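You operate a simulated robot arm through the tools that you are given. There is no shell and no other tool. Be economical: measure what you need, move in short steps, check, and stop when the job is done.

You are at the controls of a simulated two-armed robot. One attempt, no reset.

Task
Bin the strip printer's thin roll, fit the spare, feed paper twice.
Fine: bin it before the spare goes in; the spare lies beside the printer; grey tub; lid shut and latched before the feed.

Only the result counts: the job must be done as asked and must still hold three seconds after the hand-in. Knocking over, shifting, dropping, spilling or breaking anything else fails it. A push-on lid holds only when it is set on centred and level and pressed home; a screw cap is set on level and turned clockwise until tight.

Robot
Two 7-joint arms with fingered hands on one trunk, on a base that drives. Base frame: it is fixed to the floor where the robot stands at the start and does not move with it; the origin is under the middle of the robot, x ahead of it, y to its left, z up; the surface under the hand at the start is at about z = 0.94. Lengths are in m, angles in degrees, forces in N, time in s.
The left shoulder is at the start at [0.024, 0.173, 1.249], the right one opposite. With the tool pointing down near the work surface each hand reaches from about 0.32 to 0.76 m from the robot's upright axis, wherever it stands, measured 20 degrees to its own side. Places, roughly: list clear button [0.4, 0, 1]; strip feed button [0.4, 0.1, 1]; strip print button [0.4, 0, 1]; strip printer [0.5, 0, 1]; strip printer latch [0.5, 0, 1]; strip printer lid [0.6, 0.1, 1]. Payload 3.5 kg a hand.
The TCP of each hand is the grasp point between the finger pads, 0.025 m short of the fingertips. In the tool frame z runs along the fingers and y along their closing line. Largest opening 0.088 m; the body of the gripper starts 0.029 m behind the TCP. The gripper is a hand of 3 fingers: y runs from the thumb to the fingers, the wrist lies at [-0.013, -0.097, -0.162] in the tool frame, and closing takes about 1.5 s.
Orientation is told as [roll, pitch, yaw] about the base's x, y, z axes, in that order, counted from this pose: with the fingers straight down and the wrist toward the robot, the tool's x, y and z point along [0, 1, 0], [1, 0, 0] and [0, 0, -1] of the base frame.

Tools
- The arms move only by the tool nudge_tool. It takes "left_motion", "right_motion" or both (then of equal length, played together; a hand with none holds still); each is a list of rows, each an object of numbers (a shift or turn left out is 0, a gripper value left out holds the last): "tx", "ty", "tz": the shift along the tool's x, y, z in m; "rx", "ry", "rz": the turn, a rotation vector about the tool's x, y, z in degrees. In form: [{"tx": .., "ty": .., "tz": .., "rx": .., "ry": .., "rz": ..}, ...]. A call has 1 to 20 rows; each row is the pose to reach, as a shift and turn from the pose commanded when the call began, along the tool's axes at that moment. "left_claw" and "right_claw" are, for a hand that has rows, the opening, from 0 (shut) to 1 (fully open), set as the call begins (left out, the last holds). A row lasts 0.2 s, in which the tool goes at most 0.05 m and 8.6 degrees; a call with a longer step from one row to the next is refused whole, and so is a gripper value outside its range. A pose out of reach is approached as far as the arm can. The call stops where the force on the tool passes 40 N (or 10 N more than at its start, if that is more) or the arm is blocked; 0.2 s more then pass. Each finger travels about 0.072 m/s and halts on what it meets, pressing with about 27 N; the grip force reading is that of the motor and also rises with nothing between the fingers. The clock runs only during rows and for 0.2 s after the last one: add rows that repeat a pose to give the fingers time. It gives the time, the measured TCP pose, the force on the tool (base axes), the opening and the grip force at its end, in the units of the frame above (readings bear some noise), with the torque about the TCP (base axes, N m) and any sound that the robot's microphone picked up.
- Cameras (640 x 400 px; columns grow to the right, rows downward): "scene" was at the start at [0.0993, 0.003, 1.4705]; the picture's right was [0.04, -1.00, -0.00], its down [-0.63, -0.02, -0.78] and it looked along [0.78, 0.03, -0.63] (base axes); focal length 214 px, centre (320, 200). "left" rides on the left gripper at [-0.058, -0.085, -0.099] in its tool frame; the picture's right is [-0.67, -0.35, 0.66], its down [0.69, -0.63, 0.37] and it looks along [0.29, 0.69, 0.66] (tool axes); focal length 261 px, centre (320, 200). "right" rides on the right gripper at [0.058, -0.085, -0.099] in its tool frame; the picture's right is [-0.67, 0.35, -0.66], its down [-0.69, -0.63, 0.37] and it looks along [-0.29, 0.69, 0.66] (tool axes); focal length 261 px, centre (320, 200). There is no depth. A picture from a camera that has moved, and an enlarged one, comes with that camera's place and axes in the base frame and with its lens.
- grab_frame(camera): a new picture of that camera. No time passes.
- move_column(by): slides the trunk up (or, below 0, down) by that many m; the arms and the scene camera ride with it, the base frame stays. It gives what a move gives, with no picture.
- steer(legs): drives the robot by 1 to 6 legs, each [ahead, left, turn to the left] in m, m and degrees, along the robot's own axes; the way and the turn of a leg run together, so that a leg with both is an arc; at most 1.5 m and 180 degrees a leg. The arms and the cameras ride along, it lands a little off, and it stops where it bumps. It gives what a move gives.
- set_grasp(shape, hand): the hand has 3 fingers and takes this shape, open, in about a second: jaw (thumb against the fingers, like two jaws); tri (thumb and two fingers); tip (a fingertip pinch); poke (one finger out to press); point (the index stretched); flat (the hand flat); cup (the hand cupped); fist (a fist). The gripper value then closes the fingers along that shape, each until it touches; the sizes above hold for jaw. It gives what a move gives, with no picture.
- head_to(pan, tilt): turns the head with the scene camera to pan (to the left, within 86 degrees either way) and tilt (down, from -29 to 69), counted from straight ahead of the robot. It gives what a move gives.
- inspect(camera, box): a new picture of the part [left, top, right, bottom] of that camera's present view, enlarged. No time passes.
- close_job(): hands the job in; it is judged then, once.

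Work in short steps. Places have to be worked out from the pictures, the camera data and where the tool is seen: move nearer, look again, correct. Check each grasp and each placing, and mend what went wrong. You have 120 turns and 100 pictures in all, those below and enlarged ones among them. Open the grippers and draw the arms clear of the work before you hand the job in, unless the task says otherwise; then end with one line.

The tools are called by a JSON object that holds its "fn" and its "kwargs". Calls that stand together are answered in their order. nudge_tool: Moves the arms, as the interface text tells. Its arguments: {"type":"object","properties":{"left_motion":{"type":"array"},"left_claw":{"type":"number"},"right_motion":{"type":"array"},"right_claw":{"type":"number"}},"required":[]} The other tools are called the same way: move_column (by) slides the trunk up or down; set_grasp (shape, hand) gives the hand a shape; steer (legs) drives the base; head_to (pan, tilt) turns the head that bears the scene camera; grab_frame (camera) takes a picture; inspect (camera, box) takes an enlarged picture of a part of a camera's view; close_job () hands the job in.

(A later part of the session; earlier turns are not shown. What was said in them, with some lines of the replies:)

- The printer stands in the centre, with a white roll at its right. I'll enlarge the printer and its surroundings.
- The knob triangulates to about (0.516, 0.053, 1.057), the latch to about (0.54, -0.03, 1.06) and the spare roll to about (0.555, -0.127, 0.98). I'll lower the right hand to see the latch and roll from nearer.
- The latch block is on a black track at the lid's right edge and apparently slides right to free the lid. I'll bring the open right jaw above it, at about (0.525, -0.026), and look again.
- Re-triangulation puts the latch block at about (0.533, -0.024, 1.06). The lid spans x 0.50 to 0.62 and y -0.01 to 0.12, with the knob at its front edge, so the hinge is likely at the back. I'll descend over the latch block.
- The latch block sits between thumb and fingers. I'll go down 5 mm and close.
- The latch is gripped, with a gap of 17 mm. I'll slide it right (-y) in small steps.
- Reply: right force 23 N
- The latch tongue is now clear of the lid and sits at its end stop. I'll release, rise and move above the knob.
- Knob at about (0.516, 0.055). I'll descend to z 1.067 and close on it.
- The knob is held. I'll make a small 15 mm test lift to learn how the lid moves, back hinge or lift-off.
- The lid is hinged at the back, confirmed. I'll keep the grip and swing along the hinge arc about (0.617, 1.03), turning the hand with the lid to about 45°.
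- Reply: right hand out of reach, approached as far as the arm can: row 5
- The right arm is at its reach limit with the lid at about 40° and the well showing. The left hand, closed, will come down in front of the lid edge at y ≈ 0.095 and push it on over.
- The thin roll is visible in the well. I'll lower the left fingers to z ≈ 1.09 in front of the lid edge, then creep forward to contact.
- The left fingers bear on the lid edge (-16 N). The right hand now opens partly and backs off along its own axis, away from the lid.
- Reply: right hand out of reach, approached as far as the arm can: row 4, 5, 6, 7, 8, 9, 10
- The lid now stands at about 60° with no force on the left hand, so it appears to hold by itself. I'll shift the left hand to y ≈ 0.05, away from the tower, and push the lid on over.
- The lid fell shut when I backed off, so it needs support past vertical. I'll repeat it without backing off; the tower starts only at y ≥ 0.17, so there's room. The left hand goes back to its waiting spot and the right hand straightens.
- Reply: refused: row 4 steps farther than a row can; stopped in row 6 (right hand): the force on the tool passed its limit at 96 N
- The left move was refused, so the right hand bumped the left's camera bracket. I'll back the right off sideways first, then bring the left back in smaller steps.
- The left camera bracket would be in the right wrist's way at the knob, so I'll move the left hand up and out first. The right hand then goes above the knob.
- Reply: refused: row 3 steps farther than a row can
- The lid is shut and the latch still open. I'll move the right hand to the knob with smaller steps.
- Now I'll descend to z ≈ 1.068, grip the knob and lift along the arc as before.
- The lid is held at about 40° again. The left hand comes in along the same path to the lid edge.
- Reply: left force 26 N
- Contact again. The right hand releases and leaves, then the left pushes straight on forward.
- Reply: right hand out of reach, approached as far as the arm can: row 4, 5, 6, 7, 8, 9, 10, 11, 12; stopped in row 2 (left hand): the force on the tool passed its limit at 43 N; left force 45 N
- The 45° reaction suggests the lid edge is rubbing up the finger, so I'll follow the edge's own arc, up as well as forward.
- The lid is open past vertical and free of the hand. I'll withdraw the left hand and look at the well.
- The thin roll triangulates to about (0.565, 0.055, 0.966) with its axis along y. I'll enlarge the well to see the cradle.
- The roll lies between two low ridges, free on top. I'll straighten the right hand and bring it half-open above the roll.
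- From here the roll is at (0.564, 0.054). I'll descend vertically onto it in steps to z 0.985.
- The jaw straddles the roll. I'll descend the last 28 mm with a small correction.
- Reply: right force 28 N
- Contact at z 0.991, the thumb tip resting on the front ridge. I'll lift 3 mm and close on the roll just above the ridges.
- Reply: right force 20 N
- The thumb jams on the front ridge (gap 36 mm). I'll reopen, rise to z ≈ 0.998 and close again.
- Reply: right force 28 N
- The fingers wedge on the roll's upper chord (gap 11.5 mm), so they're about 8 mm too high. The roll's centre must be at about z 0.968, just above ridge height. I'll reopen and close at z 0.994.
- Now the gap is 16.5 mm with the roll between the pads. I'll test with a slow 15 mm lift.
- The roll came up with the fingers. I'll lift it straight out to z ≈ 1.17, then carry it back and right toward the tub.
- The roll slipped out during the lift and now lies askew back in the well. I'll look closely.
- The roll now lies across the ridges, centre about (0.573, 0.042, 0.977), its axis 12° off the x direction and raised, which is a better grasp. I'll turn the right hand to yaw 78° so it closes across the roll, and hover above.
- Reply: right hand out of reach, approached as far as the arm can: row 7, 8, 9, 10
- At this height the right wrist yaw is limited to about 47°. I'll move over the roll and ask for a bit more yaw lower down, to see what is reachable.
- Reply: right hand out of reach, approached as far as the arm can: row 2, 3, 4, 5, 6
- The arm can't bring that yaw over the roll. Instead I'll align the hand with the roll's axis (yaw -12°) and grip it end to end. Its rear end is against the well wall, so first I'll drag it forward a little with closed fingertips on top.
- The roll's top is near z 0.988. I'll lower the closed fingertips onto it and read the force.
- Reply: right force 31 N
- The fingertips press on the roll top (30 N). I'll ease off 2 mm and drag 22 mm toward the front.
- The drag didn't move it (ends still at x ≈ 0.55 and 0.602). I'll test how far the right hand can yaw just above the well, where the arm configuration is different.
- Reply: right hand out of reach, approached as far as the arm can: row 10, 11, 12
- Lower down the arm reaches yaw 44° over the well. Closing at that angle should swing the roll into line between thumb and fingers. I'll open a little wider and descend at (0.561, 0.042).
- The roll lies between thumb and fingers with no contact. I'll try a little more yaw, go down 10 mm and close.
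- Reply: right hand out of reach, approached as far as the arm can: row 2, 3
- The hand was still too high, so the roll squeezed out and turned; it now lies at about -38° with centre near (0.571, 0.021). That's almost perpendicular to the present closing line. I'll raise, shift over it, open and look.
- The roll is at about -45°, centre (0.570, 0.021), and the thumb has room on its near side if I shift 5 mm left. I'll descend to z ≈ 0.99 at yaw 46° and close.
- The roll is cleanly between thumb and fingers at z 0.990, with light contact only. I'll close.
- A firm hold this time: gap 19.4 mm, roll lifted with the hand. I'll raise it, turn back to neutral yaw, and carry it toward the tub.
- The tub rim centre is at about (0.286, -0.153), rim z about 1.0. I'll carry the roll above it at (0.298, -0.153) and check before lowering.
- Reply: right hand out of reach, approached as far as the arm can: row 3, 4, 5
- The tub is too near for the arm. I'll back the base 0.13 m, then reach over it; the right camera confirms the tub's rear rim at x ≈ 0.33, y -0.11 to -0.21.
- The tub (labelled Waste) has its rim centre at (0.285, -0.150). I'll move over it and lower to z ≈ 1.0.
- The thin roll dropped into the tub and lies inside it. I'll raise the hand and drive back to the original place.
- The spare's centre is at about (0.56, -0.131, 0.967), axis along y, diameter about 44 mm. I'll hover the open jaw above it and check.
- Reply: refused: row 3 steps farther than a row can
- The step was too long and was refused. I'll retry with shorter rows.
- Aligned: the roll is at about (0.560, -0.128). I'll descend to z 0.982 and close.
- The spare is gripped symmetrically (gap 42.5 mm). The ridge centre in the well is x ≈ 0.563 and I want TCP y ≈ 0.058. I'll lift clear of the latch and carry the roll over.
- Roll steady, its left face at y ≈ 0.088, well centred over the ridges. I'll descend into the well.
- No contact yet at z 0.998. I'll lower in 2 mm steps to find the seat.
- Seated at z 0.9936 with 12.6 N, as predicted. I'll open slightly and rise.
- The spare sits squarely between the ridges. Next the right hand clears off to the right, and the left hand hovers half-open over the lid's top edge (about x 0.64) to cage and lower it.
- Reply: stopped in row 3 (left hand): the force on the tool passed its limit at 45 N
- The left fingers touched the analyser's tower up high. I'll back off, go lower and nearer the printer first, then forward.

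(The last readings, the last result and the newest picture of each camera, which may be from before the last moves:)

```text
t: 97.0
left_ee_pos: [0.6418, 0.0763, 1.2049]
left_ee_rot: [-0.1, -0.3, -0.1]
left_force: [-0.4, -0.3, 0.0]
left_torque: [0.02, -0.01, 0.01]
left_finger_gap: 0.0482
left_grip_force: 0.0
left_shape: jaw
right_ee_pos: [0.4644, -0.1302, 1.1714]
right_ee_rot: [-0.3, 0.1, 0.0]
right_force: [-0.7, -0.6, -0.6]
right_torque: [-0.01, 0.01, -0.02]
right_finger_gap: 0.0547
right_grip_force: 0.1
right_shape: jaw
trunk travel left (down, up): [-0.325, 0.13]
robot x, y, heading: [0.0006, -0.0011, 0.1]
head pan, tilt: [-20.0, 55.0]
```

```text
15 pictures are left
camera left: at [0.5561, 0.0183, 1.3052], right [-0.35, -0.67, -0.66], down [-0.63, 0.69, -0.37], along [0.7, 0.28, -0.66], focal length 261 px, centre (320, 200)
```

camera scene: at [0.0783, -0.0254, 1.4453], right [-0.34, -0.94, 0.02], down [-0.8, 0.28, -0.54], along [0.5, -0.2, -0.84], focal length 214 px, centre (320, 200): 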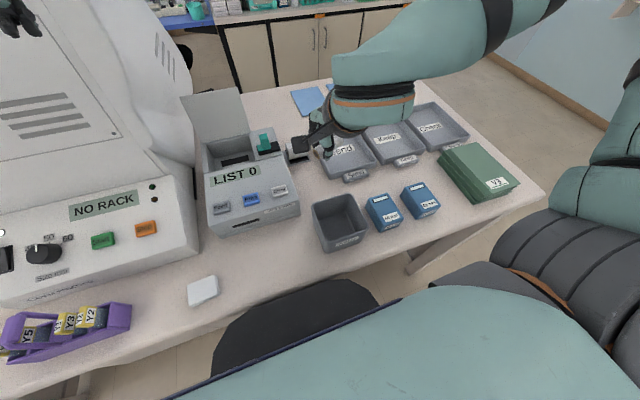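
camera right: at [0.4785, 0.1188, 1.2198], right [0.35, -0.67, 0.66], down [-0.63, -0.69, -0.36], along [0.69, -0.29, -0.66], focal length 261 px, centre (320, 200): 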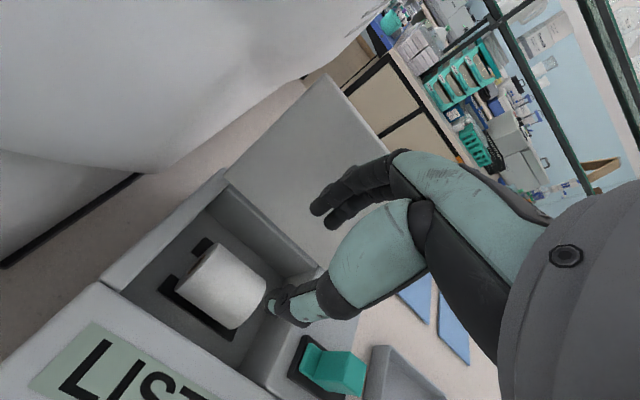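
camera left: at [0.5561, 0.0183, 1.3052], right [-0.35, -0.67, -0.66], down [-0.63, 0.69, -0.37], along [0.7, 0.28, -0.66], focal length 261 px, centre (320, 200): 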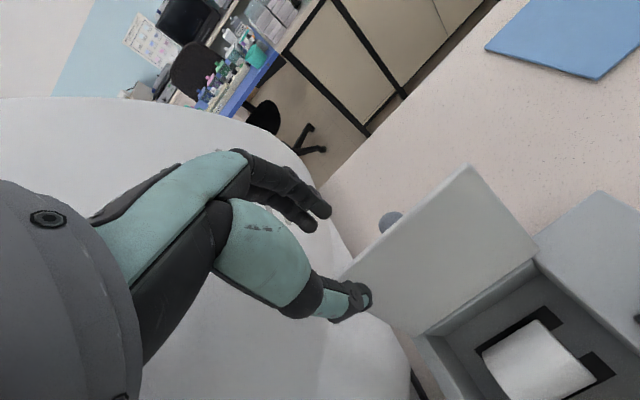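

The lid's top edge is at x ≈ 0.652. I'll shift left past the knob to y ≈ 0.095 and lower so thumb and fingers straddle the edge.

{"fn": "nudge_tool", "kwargs": {"left_motion": [{"tx": 0.01, "ty": 0.012}, {"tx": 0.019, "ty": 0.014, "tz": 0.02}, {"tx": 0.019, "ty": 0.014, "tz": 0.04}, {"tx": 0.019, "ty": 0.014, "tz": 0.062}]}}

{"fn": "grab_frame", "kwargs": {"camera": "left"}}

```text
t: 98.0
left_ee_pos: [0.6476, 0.0866, 1.1518]
left_ee_rot: [0.4, -1.0, -0.3]
left_force: [-0.2, -0.1, 0.3]
left_torque: [0.02, 0.01, 0.01]
left_finger_gap: 0.0482
left_grip_force: 0.1
left_shape: jaw
right_ee_pos: [0.4555, -0.1388, 1.1746]
right_ee_rot: [0.1, -0.3, 0.0]
right_force: [-0.2, -0.3, -0.3]
right_torque: [0.0, 0.0, -0.01]
right_finger_gap: 0.0542
right_grip_force: 0.0
right_shape: jaw
trunk travel left (down, up): [-0.325, 0.13]
robot x, y, heading: [-0.0004, -0.0027, 0.2]
head pan, tilt: [-20.0, 55.0]
```

```text
14 pictures are left
camera left: at [0.5599, 0.0277, 1.2504], right [-0.34, -0.66, -0.67], down [-0.62, 0.69, -0.37], along [0.71, 0.29, -0.65], focal length 261 px, centre (320, 200)
```

left: 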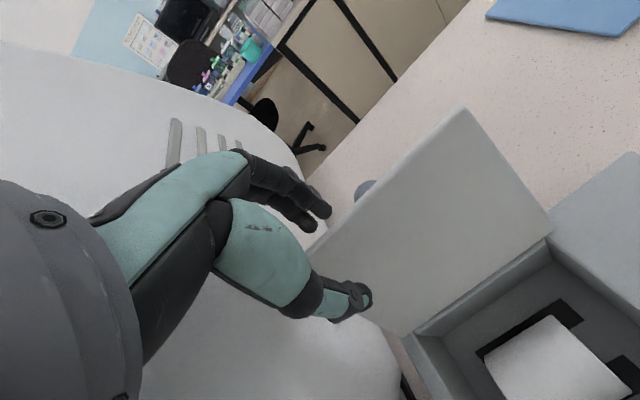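

Thumb in front, fingers behind: the lid is caged. I'll swing it forward along its arc.

{"fn": "nudge_tool", "kwargs": {"left_motion": [{"ty": -0.018, "tz": -0.004}, {"ty": -0.035, "tz": -0.006}, {"ty": -0.055, "tz": -0.004}, {"ty": -0.075, "tz": 0.001}, {"ty": -0.092, "tz": 0.009}, {"ty": -0.108, "tz": 0.02}, {"ty": -0.12, "tz": 0.03}]}}

{"fn": "grab_frame", "kwargs": {"camera": "left"}}

```text
t: 99.6
left_ee_pos: [0.5368, 0.0961, 1.1123]
left_ee_rot: [0.0, -0.3, -0.1]
left_force: [-0.5, 0.0, 0.1]
left_torque: [-0.01, -0.01, 0.02]
left_finger_gap: 0.0481
left_grip_force: 0.0
left_shape: jaw
right_ee_pos: [0.4644, -0.1309, 1.1713]
right_ee_rot: [-0.4, 0.1, 0.0]
right_force: [0.3, -1.0, -0.1]
right_torque: [0.01, -0.04, 0.01]
right_finger_gap: 0.0542
right_grip_force: 0.1
right_shape: jaw
trunk travel left (down, up): [-0.325, 0.13]
robot x, y, heading: [-0.0004, 0.0027, 0.2]
head pan, tilt: [-20.0, 55.0]
```

```text
13 pictures are left
camera left: at [0.4502, 0.0381, 1.2127], right [-0.35, -0.67, -0.66], down [-0.63, 0.69, -0.37], along [0.7, 0.28, -0.66], focal length 261 px, centre (320, 200)
```

left: 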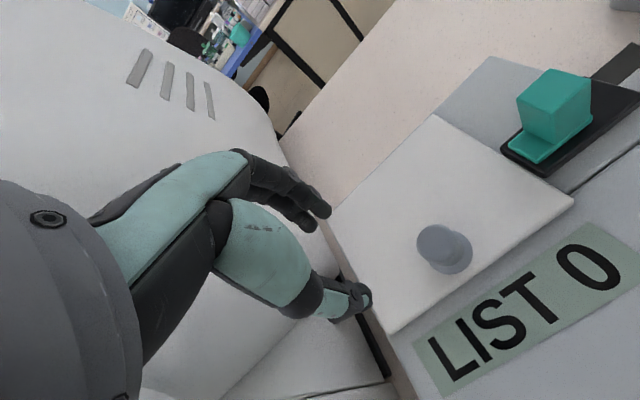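

The lid has dropped shut and looks flush. I'll pull the left hand clear and bring the right hand above the latch.

{"fn": "nudge_tool", "kwargs": {"left_motion": [{"tz": -0.03}, {"tz": -0.06, "ty": -0.03}, {"tz": -0.09, "ty": -0.06, "tx": 0.02}, {"tz": -0.12, "ty": -0.08, "tx": 0.045}, {"tz": -0.15, "ty": -0.09, "tx": 0.07}, {"tz": -0.18, "ty": -0.09, "tx": 0.09}], "left_claw": 0.55}}

{"fn": "nudge_tool", "kwargs": {"right_motion": [{"tx": 0.03, "ty": 0.02}, {"tx": 0.06, "ty": 0.045, "tz": 0.01}, {"tx": 0.08, "ty": 0.067, "tz": 0.03}, {"tx": 0.0815, "ty": 0.067, "tz": 0.055}], "right_claw": 0.8}}

{"fn": "grab_frame", "kwargs": {"camera": "right"}}

```text
t: 101.0
left_ee_pos: [0.4427, 0.1871, 1.2925]
left_ee_rot: [-0.2, -0.2, -0.1]
left_force: [0.0, 0.4, 1.3]
left_torque: [0.0, -0.01, 0.0]
left_finger_gap: 0.0483
left_grip_force: 0.1
left_shape: jaw
right_ee_pos: [0.4626, -0.1293, 1.1707]
right_ee_rot: [-0.4, 0.0, 0.0]
right_force: [-0.5, 0.0, -0.2]
right_torque: [-0.01, -0.01, -0.02]
right_finger_gap: 0.054
right_grip_force: 0.1
right_shape: jaw
trunk travel left (down, up): [-0.325, 0.13]
robot x, y, heading: [-0.003, -0.001, -0.1]
head pan, tilt: [-20.0, 55.0]
```

```text
t: 102.0
left_ee_pos: [0.4452, 0.1872, 1.2917]
left_ee_rot: [0.0, -0.3, -0.2]
left_force: [0.9, -0.3, 0.3]
left_torque: [0.01, 0.02, 0.01]
left_finger_gap: 0.048
left_grip_force: 0.0
left_shape: jaw
right_ee_pos: [0.5299, -0.048, 1.1138]
right_ee_rot: [-0.3, 0.2, 0.1]
right_force: [-0.4, 0.1, 0.4]
right_torque: [0.0, 0.02, 0.04]
right_finger_gap: 0.0703
right_grip_force: 0.1
right_shape: jaw
trunk travel left (down, up): [-0.325, 0.13]
robot x, y, heading: [0.0021, -0.0001, 0.2]
head pan, tilt: [-20.0, 55.0]
```

```text
12 pictures are left
camera right: at [0.4464, 0.01, 1.2133], right [0.35, -0.67, 0.66], down [-0.63, -0.69, -0.36], along [0.69, -0.29, -0.66], focal length 261 px, centre (320, 200)
```

right: 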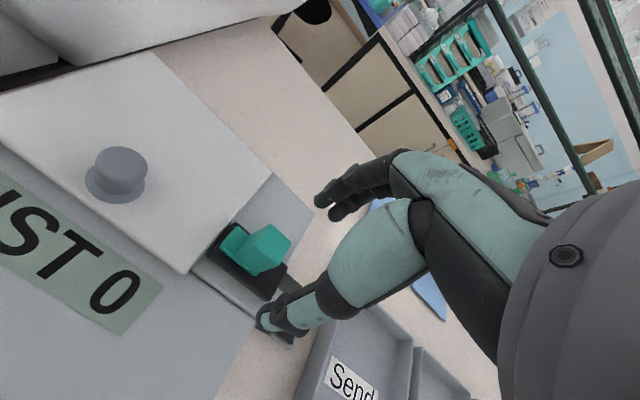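

Lid flat, latch block under the right jaw. I'll descend, grip it and slide it left 26 mm over the lid.

{"fn": "nudge_tool", "kwargs": {"right_motion": [{"tz": 0.02, "tx": -0.001}, {"tz": 0.036, "tx": -0.001}, {"tz": 0.041, "tx": -0.001}]}}

{"fn": "nudge_tool", "kwargs": {"right_motion": [{"tz": 0}, {"tz": 0}, {"tz": 0}, {"tz": 0}, {"tz": 0}, {"tz": 0}], "right_claw": 0}}

{"fn": "nudge_tool", "kwargs": {"right_motion": [{"tx": 0.006}, {"tx": 0.012}, {"tx": 0.018}, {"tx": 0.024}, {"tx": 0.028}, {"tx": 0.028}]}}

{"fn": "grab_frame", "kwargs": {"camera": "right"}}

```text
t: 102.8
left_ee_pos: [0.4438, 0.187, 1.2927]
left_ee_rot: [0.0, -0.2, -0.2]
left_force: [-0.8, 0.8, 0.1]
left_torque: [-0.03, 0.03, 0.02]
left_finger_gap: 0.0481
left_grip_force: 0.0
left_shape: jaw
right_ee_pos: [0.5304, -0.0502, 1.0732]
right_ee_rot: [-0.4, 0.1, 0.0]
right_force: [1.1, 0.5, -0.5]
right_torque: [-0.04, -0.04, 0.0]
right_finger_gap: 0.0702
right_grip_force: 0.1
right_shape: jaw
trunk travel left (down, up): [-0.325, 0.13]
robot x, y, heading: [0.0024, 0.0003, 0.0]
head pan, tilt: [-20.0, 55.0]
```

```text
t: 104.2
left_ee_pos: [0.4437, 0.1857, 1.2925]
left_ee_rot: [0.0, -0.3, -0.1]
left_force: [-0.7, -0.4, -0.6]
left_torque: [0.05, 0.01, 0.01]
left_finger_gap: 0.0482
left_grip_force: 0.1
left_shape: jaw
right_ee_pos: [0.5293, -0.0498, 1.0743]
right_ee_rot: [-0.4, 0.1, -0.1]
right_force: [-6.7, -0.6, -4.6]
right_torque: [-0.02, 0.12, -0.06]
right_finger_gap: 0.0037
right_grip_force: 27.1
right_shape: jaw
trunk travel left (down, up): [-0.325, 0.13]
robot x, y, heading: [-0.0017, -0.0019, 0.1]
head pan, tilt: [-20.0, 55.0]
```

```text
t: 105.8
left_ee_pos: [0.4439, 0.1815, 1.2945]
left_ee_rot: [0.2, -0.4, -0.2]
left_force: [-0.3, -0.8, 0.5]
left_torque: [-0.01, -0.03, -0.02]
left_finger_gap: 0.0481
left_grip_force: 0.0
left_shape: jaw
right_ee_pos: [0.5297, -0.0319, 1.0742]
right_ee_rot: [-0.6, 0.0, -0.8]
right_force: [-7.4, -31.8, 2.1]
right_torque: [-0.44, 0.08, -0.19]
right_finger_gap: 0.0034
right_grip_force: 27.1
right_shape: jaw
trunk travel left (down, up): [-0.325, 0.13]
robot x, y, heading: [0.0011, -0.0013, -0.1]
head pan, tilt: [-20.0, 55.0]
stopped in row 6 (right hand): the force on the tool passed its limit at 40 N (the readings are from after the stop); the commanded pose is now the measured one
```

```text
11 pictures are left
camera right: at [0.4461, 0.0278, 1.1723], right [0.34, -0.67, 0.66], down [-0.64, -0.68, -0.36], along [0.69, -0.3, -0.66], focal length 261 px, centre (320, 200)
```

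right: 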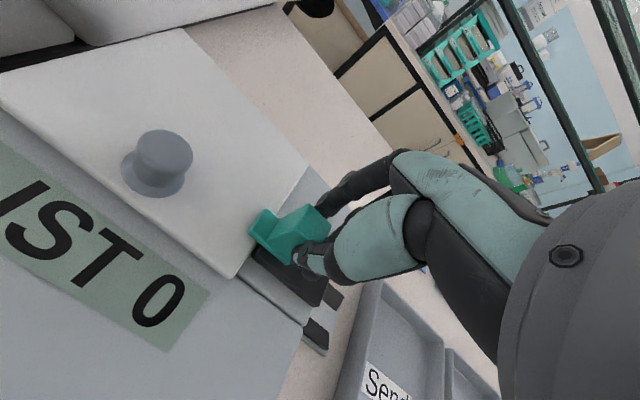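

The fingers slipped to the block's right side and pushed it left to its end stop (40 N). I'll lift the right hand clear and verify the tongue overlaps the lid; meanwhile the left hand closes.

{"fn": "nudge_tool", "kwargs": {"right_motion": [{"tx": -0.006}, {"tx": -0.006, "tz": -0.03}, {"tx": -0.03, "tz": -0.06}, {"tx": -0.06, "tz": -0.09, "ty": -0.02}, {"tx": -0.1, "tz": -0.1, "ty": -0.04}, {"tx": -0.13, "tz": -0.1, "ty": -0.05}], "left_motion": [{"tz": 0}, {"tz": 0}, {"tz": 0}, {"tz": 0}, {"tz": 0}, {"tz": 0}], "left_claw": 0}}

{"fn": "head_to", "kwargs": {"pan": 2, "tilt": 45}}

{"fn": "inspect", "kwargs": {"camera": "scene", "box": [240, 90, 420, 260]}}

```text
t: 107.2
left_ee_pos: [0.4453, 0.1848, 1.2934]
left_ee_rot: [0.0, -0.3, -0.2]
left_force: [0.0, -0.6, 0.2]
left_torque: [-0.02, 0.02, 0.0]
left_finger_gap: 0.0
left_grip_force: 26.9
left_shape: jaw
right_ee_pos: [0.4804, -0.1559, 1.1765]
right_ee_rot: [-0.5, 0.0, -0.2]
right_force: [0.2, -0.4, -0.4]
right_torque: [-0.02, 0.01, 0.03]
right_finger_gap: 0.0021
right_grip_force: 27.0
right_shape: jaw
trunk travel left (down, up): [-0.325, 0.13]
robot x, y, heading: [-0.0047, 0.0015, 0.0]
head pan, tilt: [-20.0, 55.0]
```

```text
t: 108.0
left_ee_pos: [0.4456, 0.1868, 1.2931]
left_ee_rot: [-0.2, -0.3, -0.1]
left_force: [-0.3, 0.6, 0.2]
left_torque: [0.0, 0.0, 0.0]
left_finger_gap: 0.0
left_grip_force: 27.3
left_shape: jaw
right_ee_pos: [0.4806, -0.1546, 1.177]
right_ee_rot: [-0.5, 0.1, -0.2]
right_force: [-0.7, 0.9, 0.0]
right_torque: [0.01, 0.01, -0.01]
right_finger_gap: 0.002
right_grip_force: 27.4
right_shape: jaw
trunk travel left (down, up): [-0.325, 0.13]
robot x, y, heading: [-0.0018, 0.0003, -0.1]
head pan, tilt: [2.0, 45.0]
```

```text
2.35 times, centred on (330, 175) of scene
camera zoom: at [0.0922, 0.0027, 1.4581], right [0.03, -1.0, 0.0], down [-0.74, -0.02, -0.67], along [0.67, 0.02, -0.74], focal length 505 px, centre (296, 259)
```

zoom: 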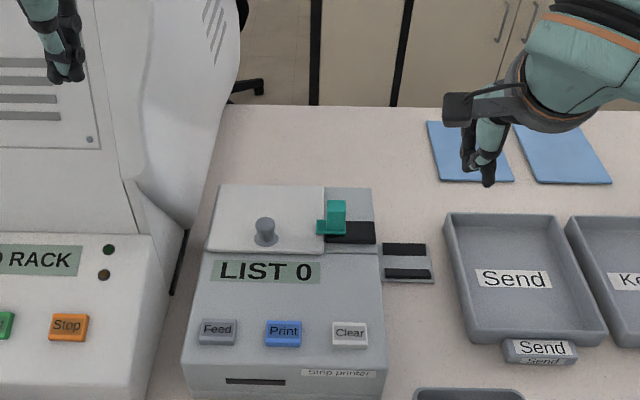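

The latch tongue overlaps the lid as at the start. The Feed button triangulates to about (0.388, 0.094, 1.018). I'll bring the closed left fingertips above it.

{"fn": "nudge_tool", "kwargs": {"left_motion": [{"tx": -0.03, "ty": -0.02, "tz": 0.02}, {"tx": -0.06, "ty": -0.04, "tz": 0.04}, {"tx": -0.085, "ty": -0.058, "tz": 0.07}, {"tx": -0.093, "ty": -0.058, "tz": 0.11}, {"tx": -0.093, "ty": -0.058, "tz": 0.15}, {"tx": -0.093, "ty": -0.058, "tz": 0.19}, {"tx": -0.093, "ty": -0.058, "tz": 0.218}]}}

{"fn": "grab_frame", "kwargs": {"camera": "left"}}

{"fn": "inspect", "kwargs": {"camera": "scene", "box": [250, 140, 390, 270]}}

```text
t: 109.6
left_ee_pos: [0.3856, 0.0928, 1.0752]
left_ee_rot: [0.0, 0.0, -0.2]
left_force: [0.2, 0.2, 0.1]
left_torque: [0.03, 0.01, -0.01]
left_finger_gap: 0.0
left_grip_force: 26.8
left_shape: jaw
right_ee_pos: [0.4803, -0.1534, 1.1748]
right_ee_rot: [-0.5, 0.1, -0.1]
right_force: [-0.5, 0.8, -0.4]
right_torque: [0.05, -0.01, -0.03]
right_finger_gap: 0.0019
right_grip_force: 27.0
right_shape: jaw
trunk travel left (down, up): [-0.325, 0.13]
robot x, y, heading: [-0.0009, 0.0001, 0.1]
head pan, tilt: [2.0, 45.0]
```

```text
9 pictures are left
camera left: at [0.3005, 0.0347, 1.1752], right [-0.35, -0.67, -0.66], down [-0.63, 0.69, -0.37], along [0.7, 0.28, -0.66], focal length 261 px, centre (320, 200)
```

left: 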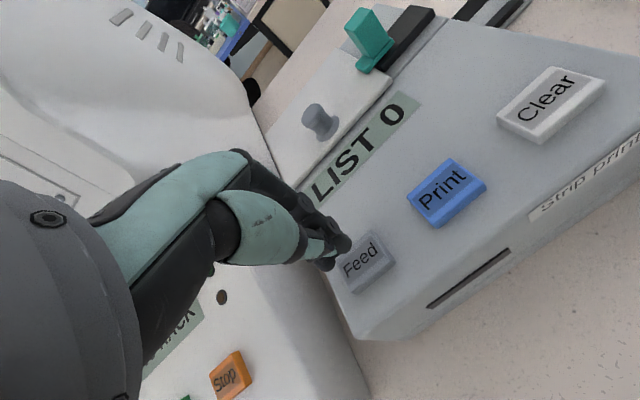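

```text
3.08 times, centred on (320, 205) of scene
camera zoom: at [0.0927, 0.0026, 1.4581], right [0.04, -1.0, 0.0], down [-0.74, -0.03, -0.67], along [0.67, 0.03, -0.74], focal length 660 px, centre (320, 185)
```

zoom: 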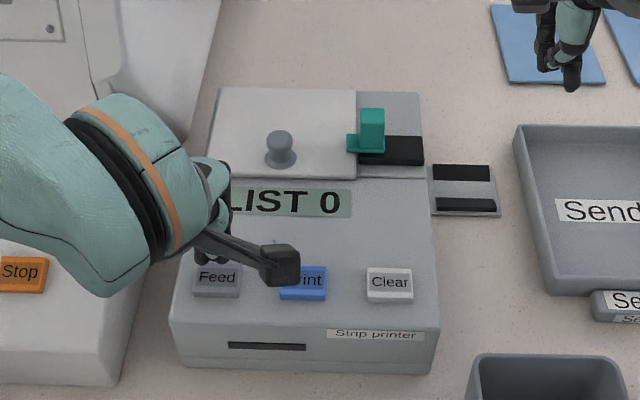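

Feed is at (0.392, 0.097), top about z 1.013. I'll correct by a few millimetres and press down until force shows.

{"fn": "nudge_tool", "kwargs": {"left_motion": [{"tx": 0.004, "ty": 0.006, "tz": 0.02}, {"tx": 0.004, "ty": 0.006, "tz": 0.03}, {"tx": 0.004, "ty": 0.006, "tz": 0.034}, {"tx": 0.004, "ty": 0.006, "tz": 0.037}]}}

{"fn": "grab_frame", "kwargs": {"camera": "left"}}

```text
t: 110.6
left_ee_pos: [0.3924, 0.0958, 1.0468]
left_ee_rot: [-0.3, -1.3, -0.1]
left_force: [6.9, 0.3, 19.5]
left_torque: [0.07, 0.14, 0.02]
left_finger_gap: 0.0001
left_grip_force: 27.0
left_shape: jaw
right_ee_pos: [0.476, -0.1531, 1.1789]
right_ee_rot: [-0.5, -0.2, -0.3]
right_force: [0.2, -0.3, 0.2]
right_torque: [-0.02, -0.05, 0.01]
right_finger_gap: 0.002
right_grip_force: 26.9
right_shape: jaw
trunk travel left (down, up): [-0.325, 0.13]
robot x, y, heading: [-0.001, 0.0002, 0.1]
head pan, tilt: [2.0, 45.0]
heard: click
stopped in row 4 (left hand): the force on the tool passed its limit at 44 N (the readings are from after the stop); the commanded pose is now the measured one
```

```text
7 pictures are left
camera left: at [0.3042, 0.0386, 1.1439], right [-0.33, -0.67, -0.66], down [-0.62, 0.69, -0.38], along [0.71, 0.28, -0.65], focal length 261 px, centre (320, 200)
```

left: 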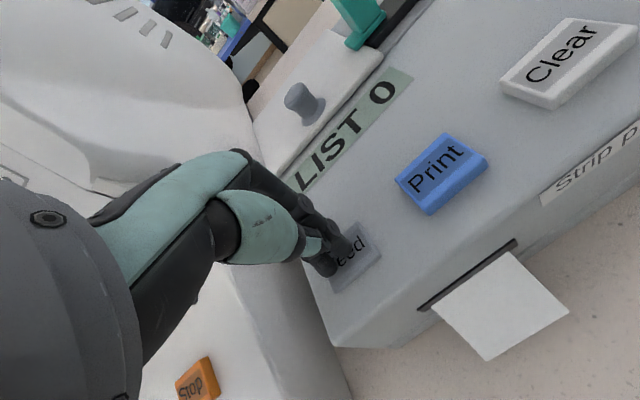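

Click heard and paper came out: one feed done. I'll lift clear of the button, pause, and see the paper.

{"fn": "nudge_tool", "kwargs": {"left_motion": [{"tz": -0.015}, {"tz": -0.03}, {"tz": -0.03}, {"tz": -0.03}, {"tz": -0.03}]}}

{"fn": "grab_frame", "kwargs": {"camera": "left"}}

```text
t: 111.8
left_ee_pos: [0.3938, 0.0961, 1.0703]
left_ee_rot: [-0.2, -0.8, -0.2]
left_force: [0.0, -0.2, 0.2]
left_torque: [0.0, 0.01, -0.05]
left_finger_gap: 0.0002
left_grip_force: 27.1
left_shape: jaw
right_ee_pos: [0.4806, -0.1549, 1.1766]
right_ee_rot: [-0.5, 0.1, -0.2]
right_force: [0.1, 0.0, 0.4]
right_torque: [-0.01, 0.0, 0.03]
right_finger_gap: 0.0019
right_grip_force: 27.4
right_shape: jaw
trunk travel left (down, up): [-0.325, 0.13]
robot x, y, heading: [-0.0009, 0.0024, 0.1]
head pan, tilt: [2.0, 45.0]
```

```text
6 pictures are left
camera left: at [0.3071, 0.0385, 1.171], right [-0.34, -0.67, -0.66], down [-0.62, 0.69, -0.38], along [0.7, 0.28, -0.65], focal length 261 px, centre (320, 200)
```

left: 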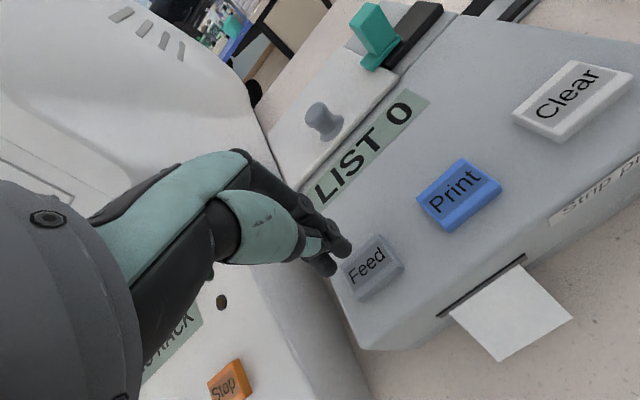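

One strip is out and the button is free. Now the second press.

{"fn": "nudge_tool", "kwargs": {"left_motion": [{"tz": 0.015}, {"tz": 0.024}, {"tz": 0.028}, {"tz": 0.031}, {"tz": 0.034}]}}

{"fn": "grab_frame", "kwargs": {"camera": "left"}}

```text
t: 113.0
left_ee_pos: [0.3974, 0.0957, 1.0448]
left_ee_rot: [-0.3, -1.9, -0.1]
left_force: [7.3, 1.5, 24.3]
left_torque: [0.25, 0.65, 0.01]
left_finger_gap: 0.0
left_grip_force: 26.6
left_shape: jaw
right_ee_pos: [0.4778, -0.1546, 1.1785]
right_ee_rot: [-0.6, -0.1, -0.3]
right_force: [-0.5, 0.4, -0.1]
right_torque: [0.0, -0.02, 0.01]
right_finger_gap: 0.0021
right_grip_force: 27.0
right_shape: jaw
trunk travel left (down, up): [-0.325, 0.13]
robot x, y, heading: [0.0028, 0.0012, 0.1]
head pan, tilt: [2.0, 45.0]
heard: click
stopped in row 5 (left hand): the force on the tool passed its limit at 41 N (the readings are from after the stop); the commanded pose is now the measured one
```

```text
5 pictures are left
camera left: at [0.3076, 0.0374, 1.1422], right [-0.33, -0.67, -0.66], down [-0.61, 0.69, -0.39], along [0.72, 0.28, -0.64], focal length 261 px, centre (320, 200)
```

left: 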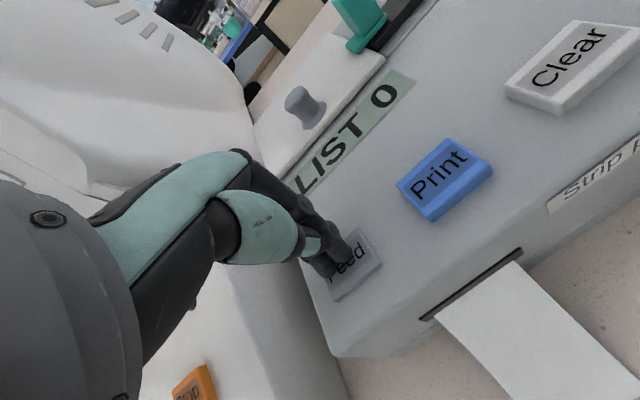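

The second click came and the paper is now twice as long. I'll withdraw straight up, away from the paper, and open both hands.

{"fn": "nudge_tool", "kwargs": {"left_motion": [{"tz": -0.03}, {"tz": -0.07}, {"tz": -0.11}, {"tz": -0.15, "tx": 0.02}, {"tz": -0.19, "tx": 0.05}, {"tz": -0.22, "tx": 0.08}, {"tz": -0.22, "tx": 0.09}], "right_motion": [{"tz": -0.01}, {"tz": -0.03}, {"tz": -0.05}, {"tz": -0.07}, {"tz": -0.09}, {"tz": -0.1}, {"tz": -0.1}], "right_claw": 1}}

{"fn": "nudge_tool", "kwargs": {"left_motion": [{"tz": 0}, {"tz": 0}, {"tz": 0}, {"tz": 0}], "left_claw": 1}}

{"fn": "grab_frame", "kwargs": {"camera": "scene"}}

{"fn": "inspect", "kwargs": {"camera": "scene", "box": [250, 120, 450, 340]}}

```text
t: 114.6
left_ee_pos: [0.3932, 0.1872, 1.2596]
left_ee_rot: [-0.3, -1.2, -0.2]
left_force: [-0.4, -0.1, -0.3]
left_torque: [0.01, 0.01, -0.02]
left_finger_gap: 0.0
left_grip_force: 27.2
left_shape: jaw
right_ee_pos: [0.4827, -0.1523, 1.276]
right_ee_rot: [-0.5, 0.1, -0.1]
right_force: [0.7, -0.4, 0.1]
right_torque: [-0.02, -0.06, 0.01]
right_finger_gap: 0.0877
right_grip_force: 0.0
right_shape: jaw
trunk travel left (down, up): [-0.325, 0.13]
robot x, y, heading: [-0.0013, -0.0019, 0.1]
head pan, tilt: [2.0, 45.0]
```

```text
t: 115.6
left_ee_pos: [0.3916, 0.1868, 1.26]
left_ee_rot: [-0.3, -1.3, -0.2]
left_force: [0.7, 0.9, -0.2]
left_torque: [0.0, 0.0, -0.04]
left_finger_gap: 0.0877
left_grip_force: 0.0
left_shape: jaw
right_ee_pos: [0.4804, -0.1524, 1.2761]
right_ee_rot: [-0.5, 0.1, -0.2]
right_force: [-0.4, -0.2, 0.2]
right_torque: [-0.04, 0.0, 0.02]
right_finger_gap: 0.0875
right_grip_force: 0.1
right_shape: jaw
trunk travel left (down, up): [-0.325, 0.13]
robot x, y, heading: [0.0017, 0.0009, 0.0]
head pan, tilt: [2.0, 45.0]
```

```text
4 pictures are left
camera scene: at [0.0921, 0.0027, 1.4581], right [0.04, -1.0, 0.0], down [-0.74, -0.03, -0.67], along [0.67, 0.03, -0.74], focal length 214 px, centre (320, 200)
```

scene: 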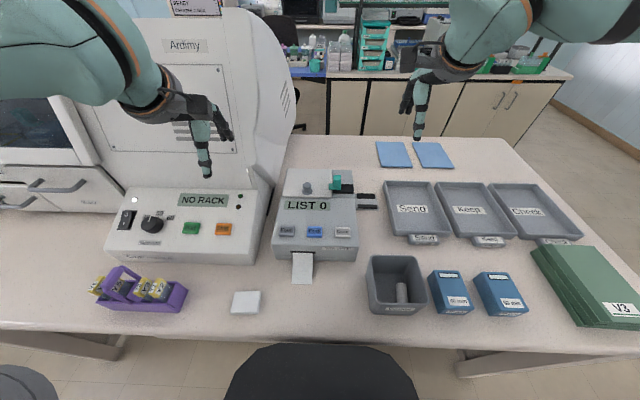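

```text
1.82 times, centred on (350, 230) of scene
camera zoom: at [0.0921, 0.0027, 1.4581], right [0.04, -1.0, 0.0], down [-0.74, -0.03, -0.67], along [0.67, 0.03, -0.74], focal length 390 px, centre (266, 146)
```

zoom: 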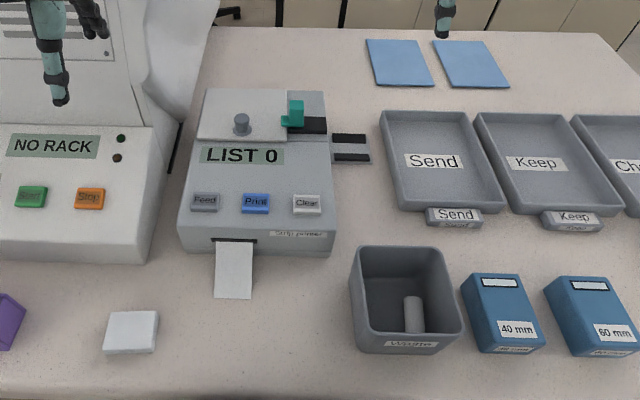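

The thin roll is in the grey tub, the spare is inside with the lid shut and latched, two feeds are out, nothing else is disturbed and the hands are clear. Handing in.

{"fn": "close_job", "kwargs": {}}

```text
The job is handed in.
```

The thin roll is in the grey Waste tub and the spare is in the printer. The lid was shut and latched before the feeds, and the paper was fed twice (two clicks, strip out). The left hand touched the analyser's tower once and nothing looked displaced.
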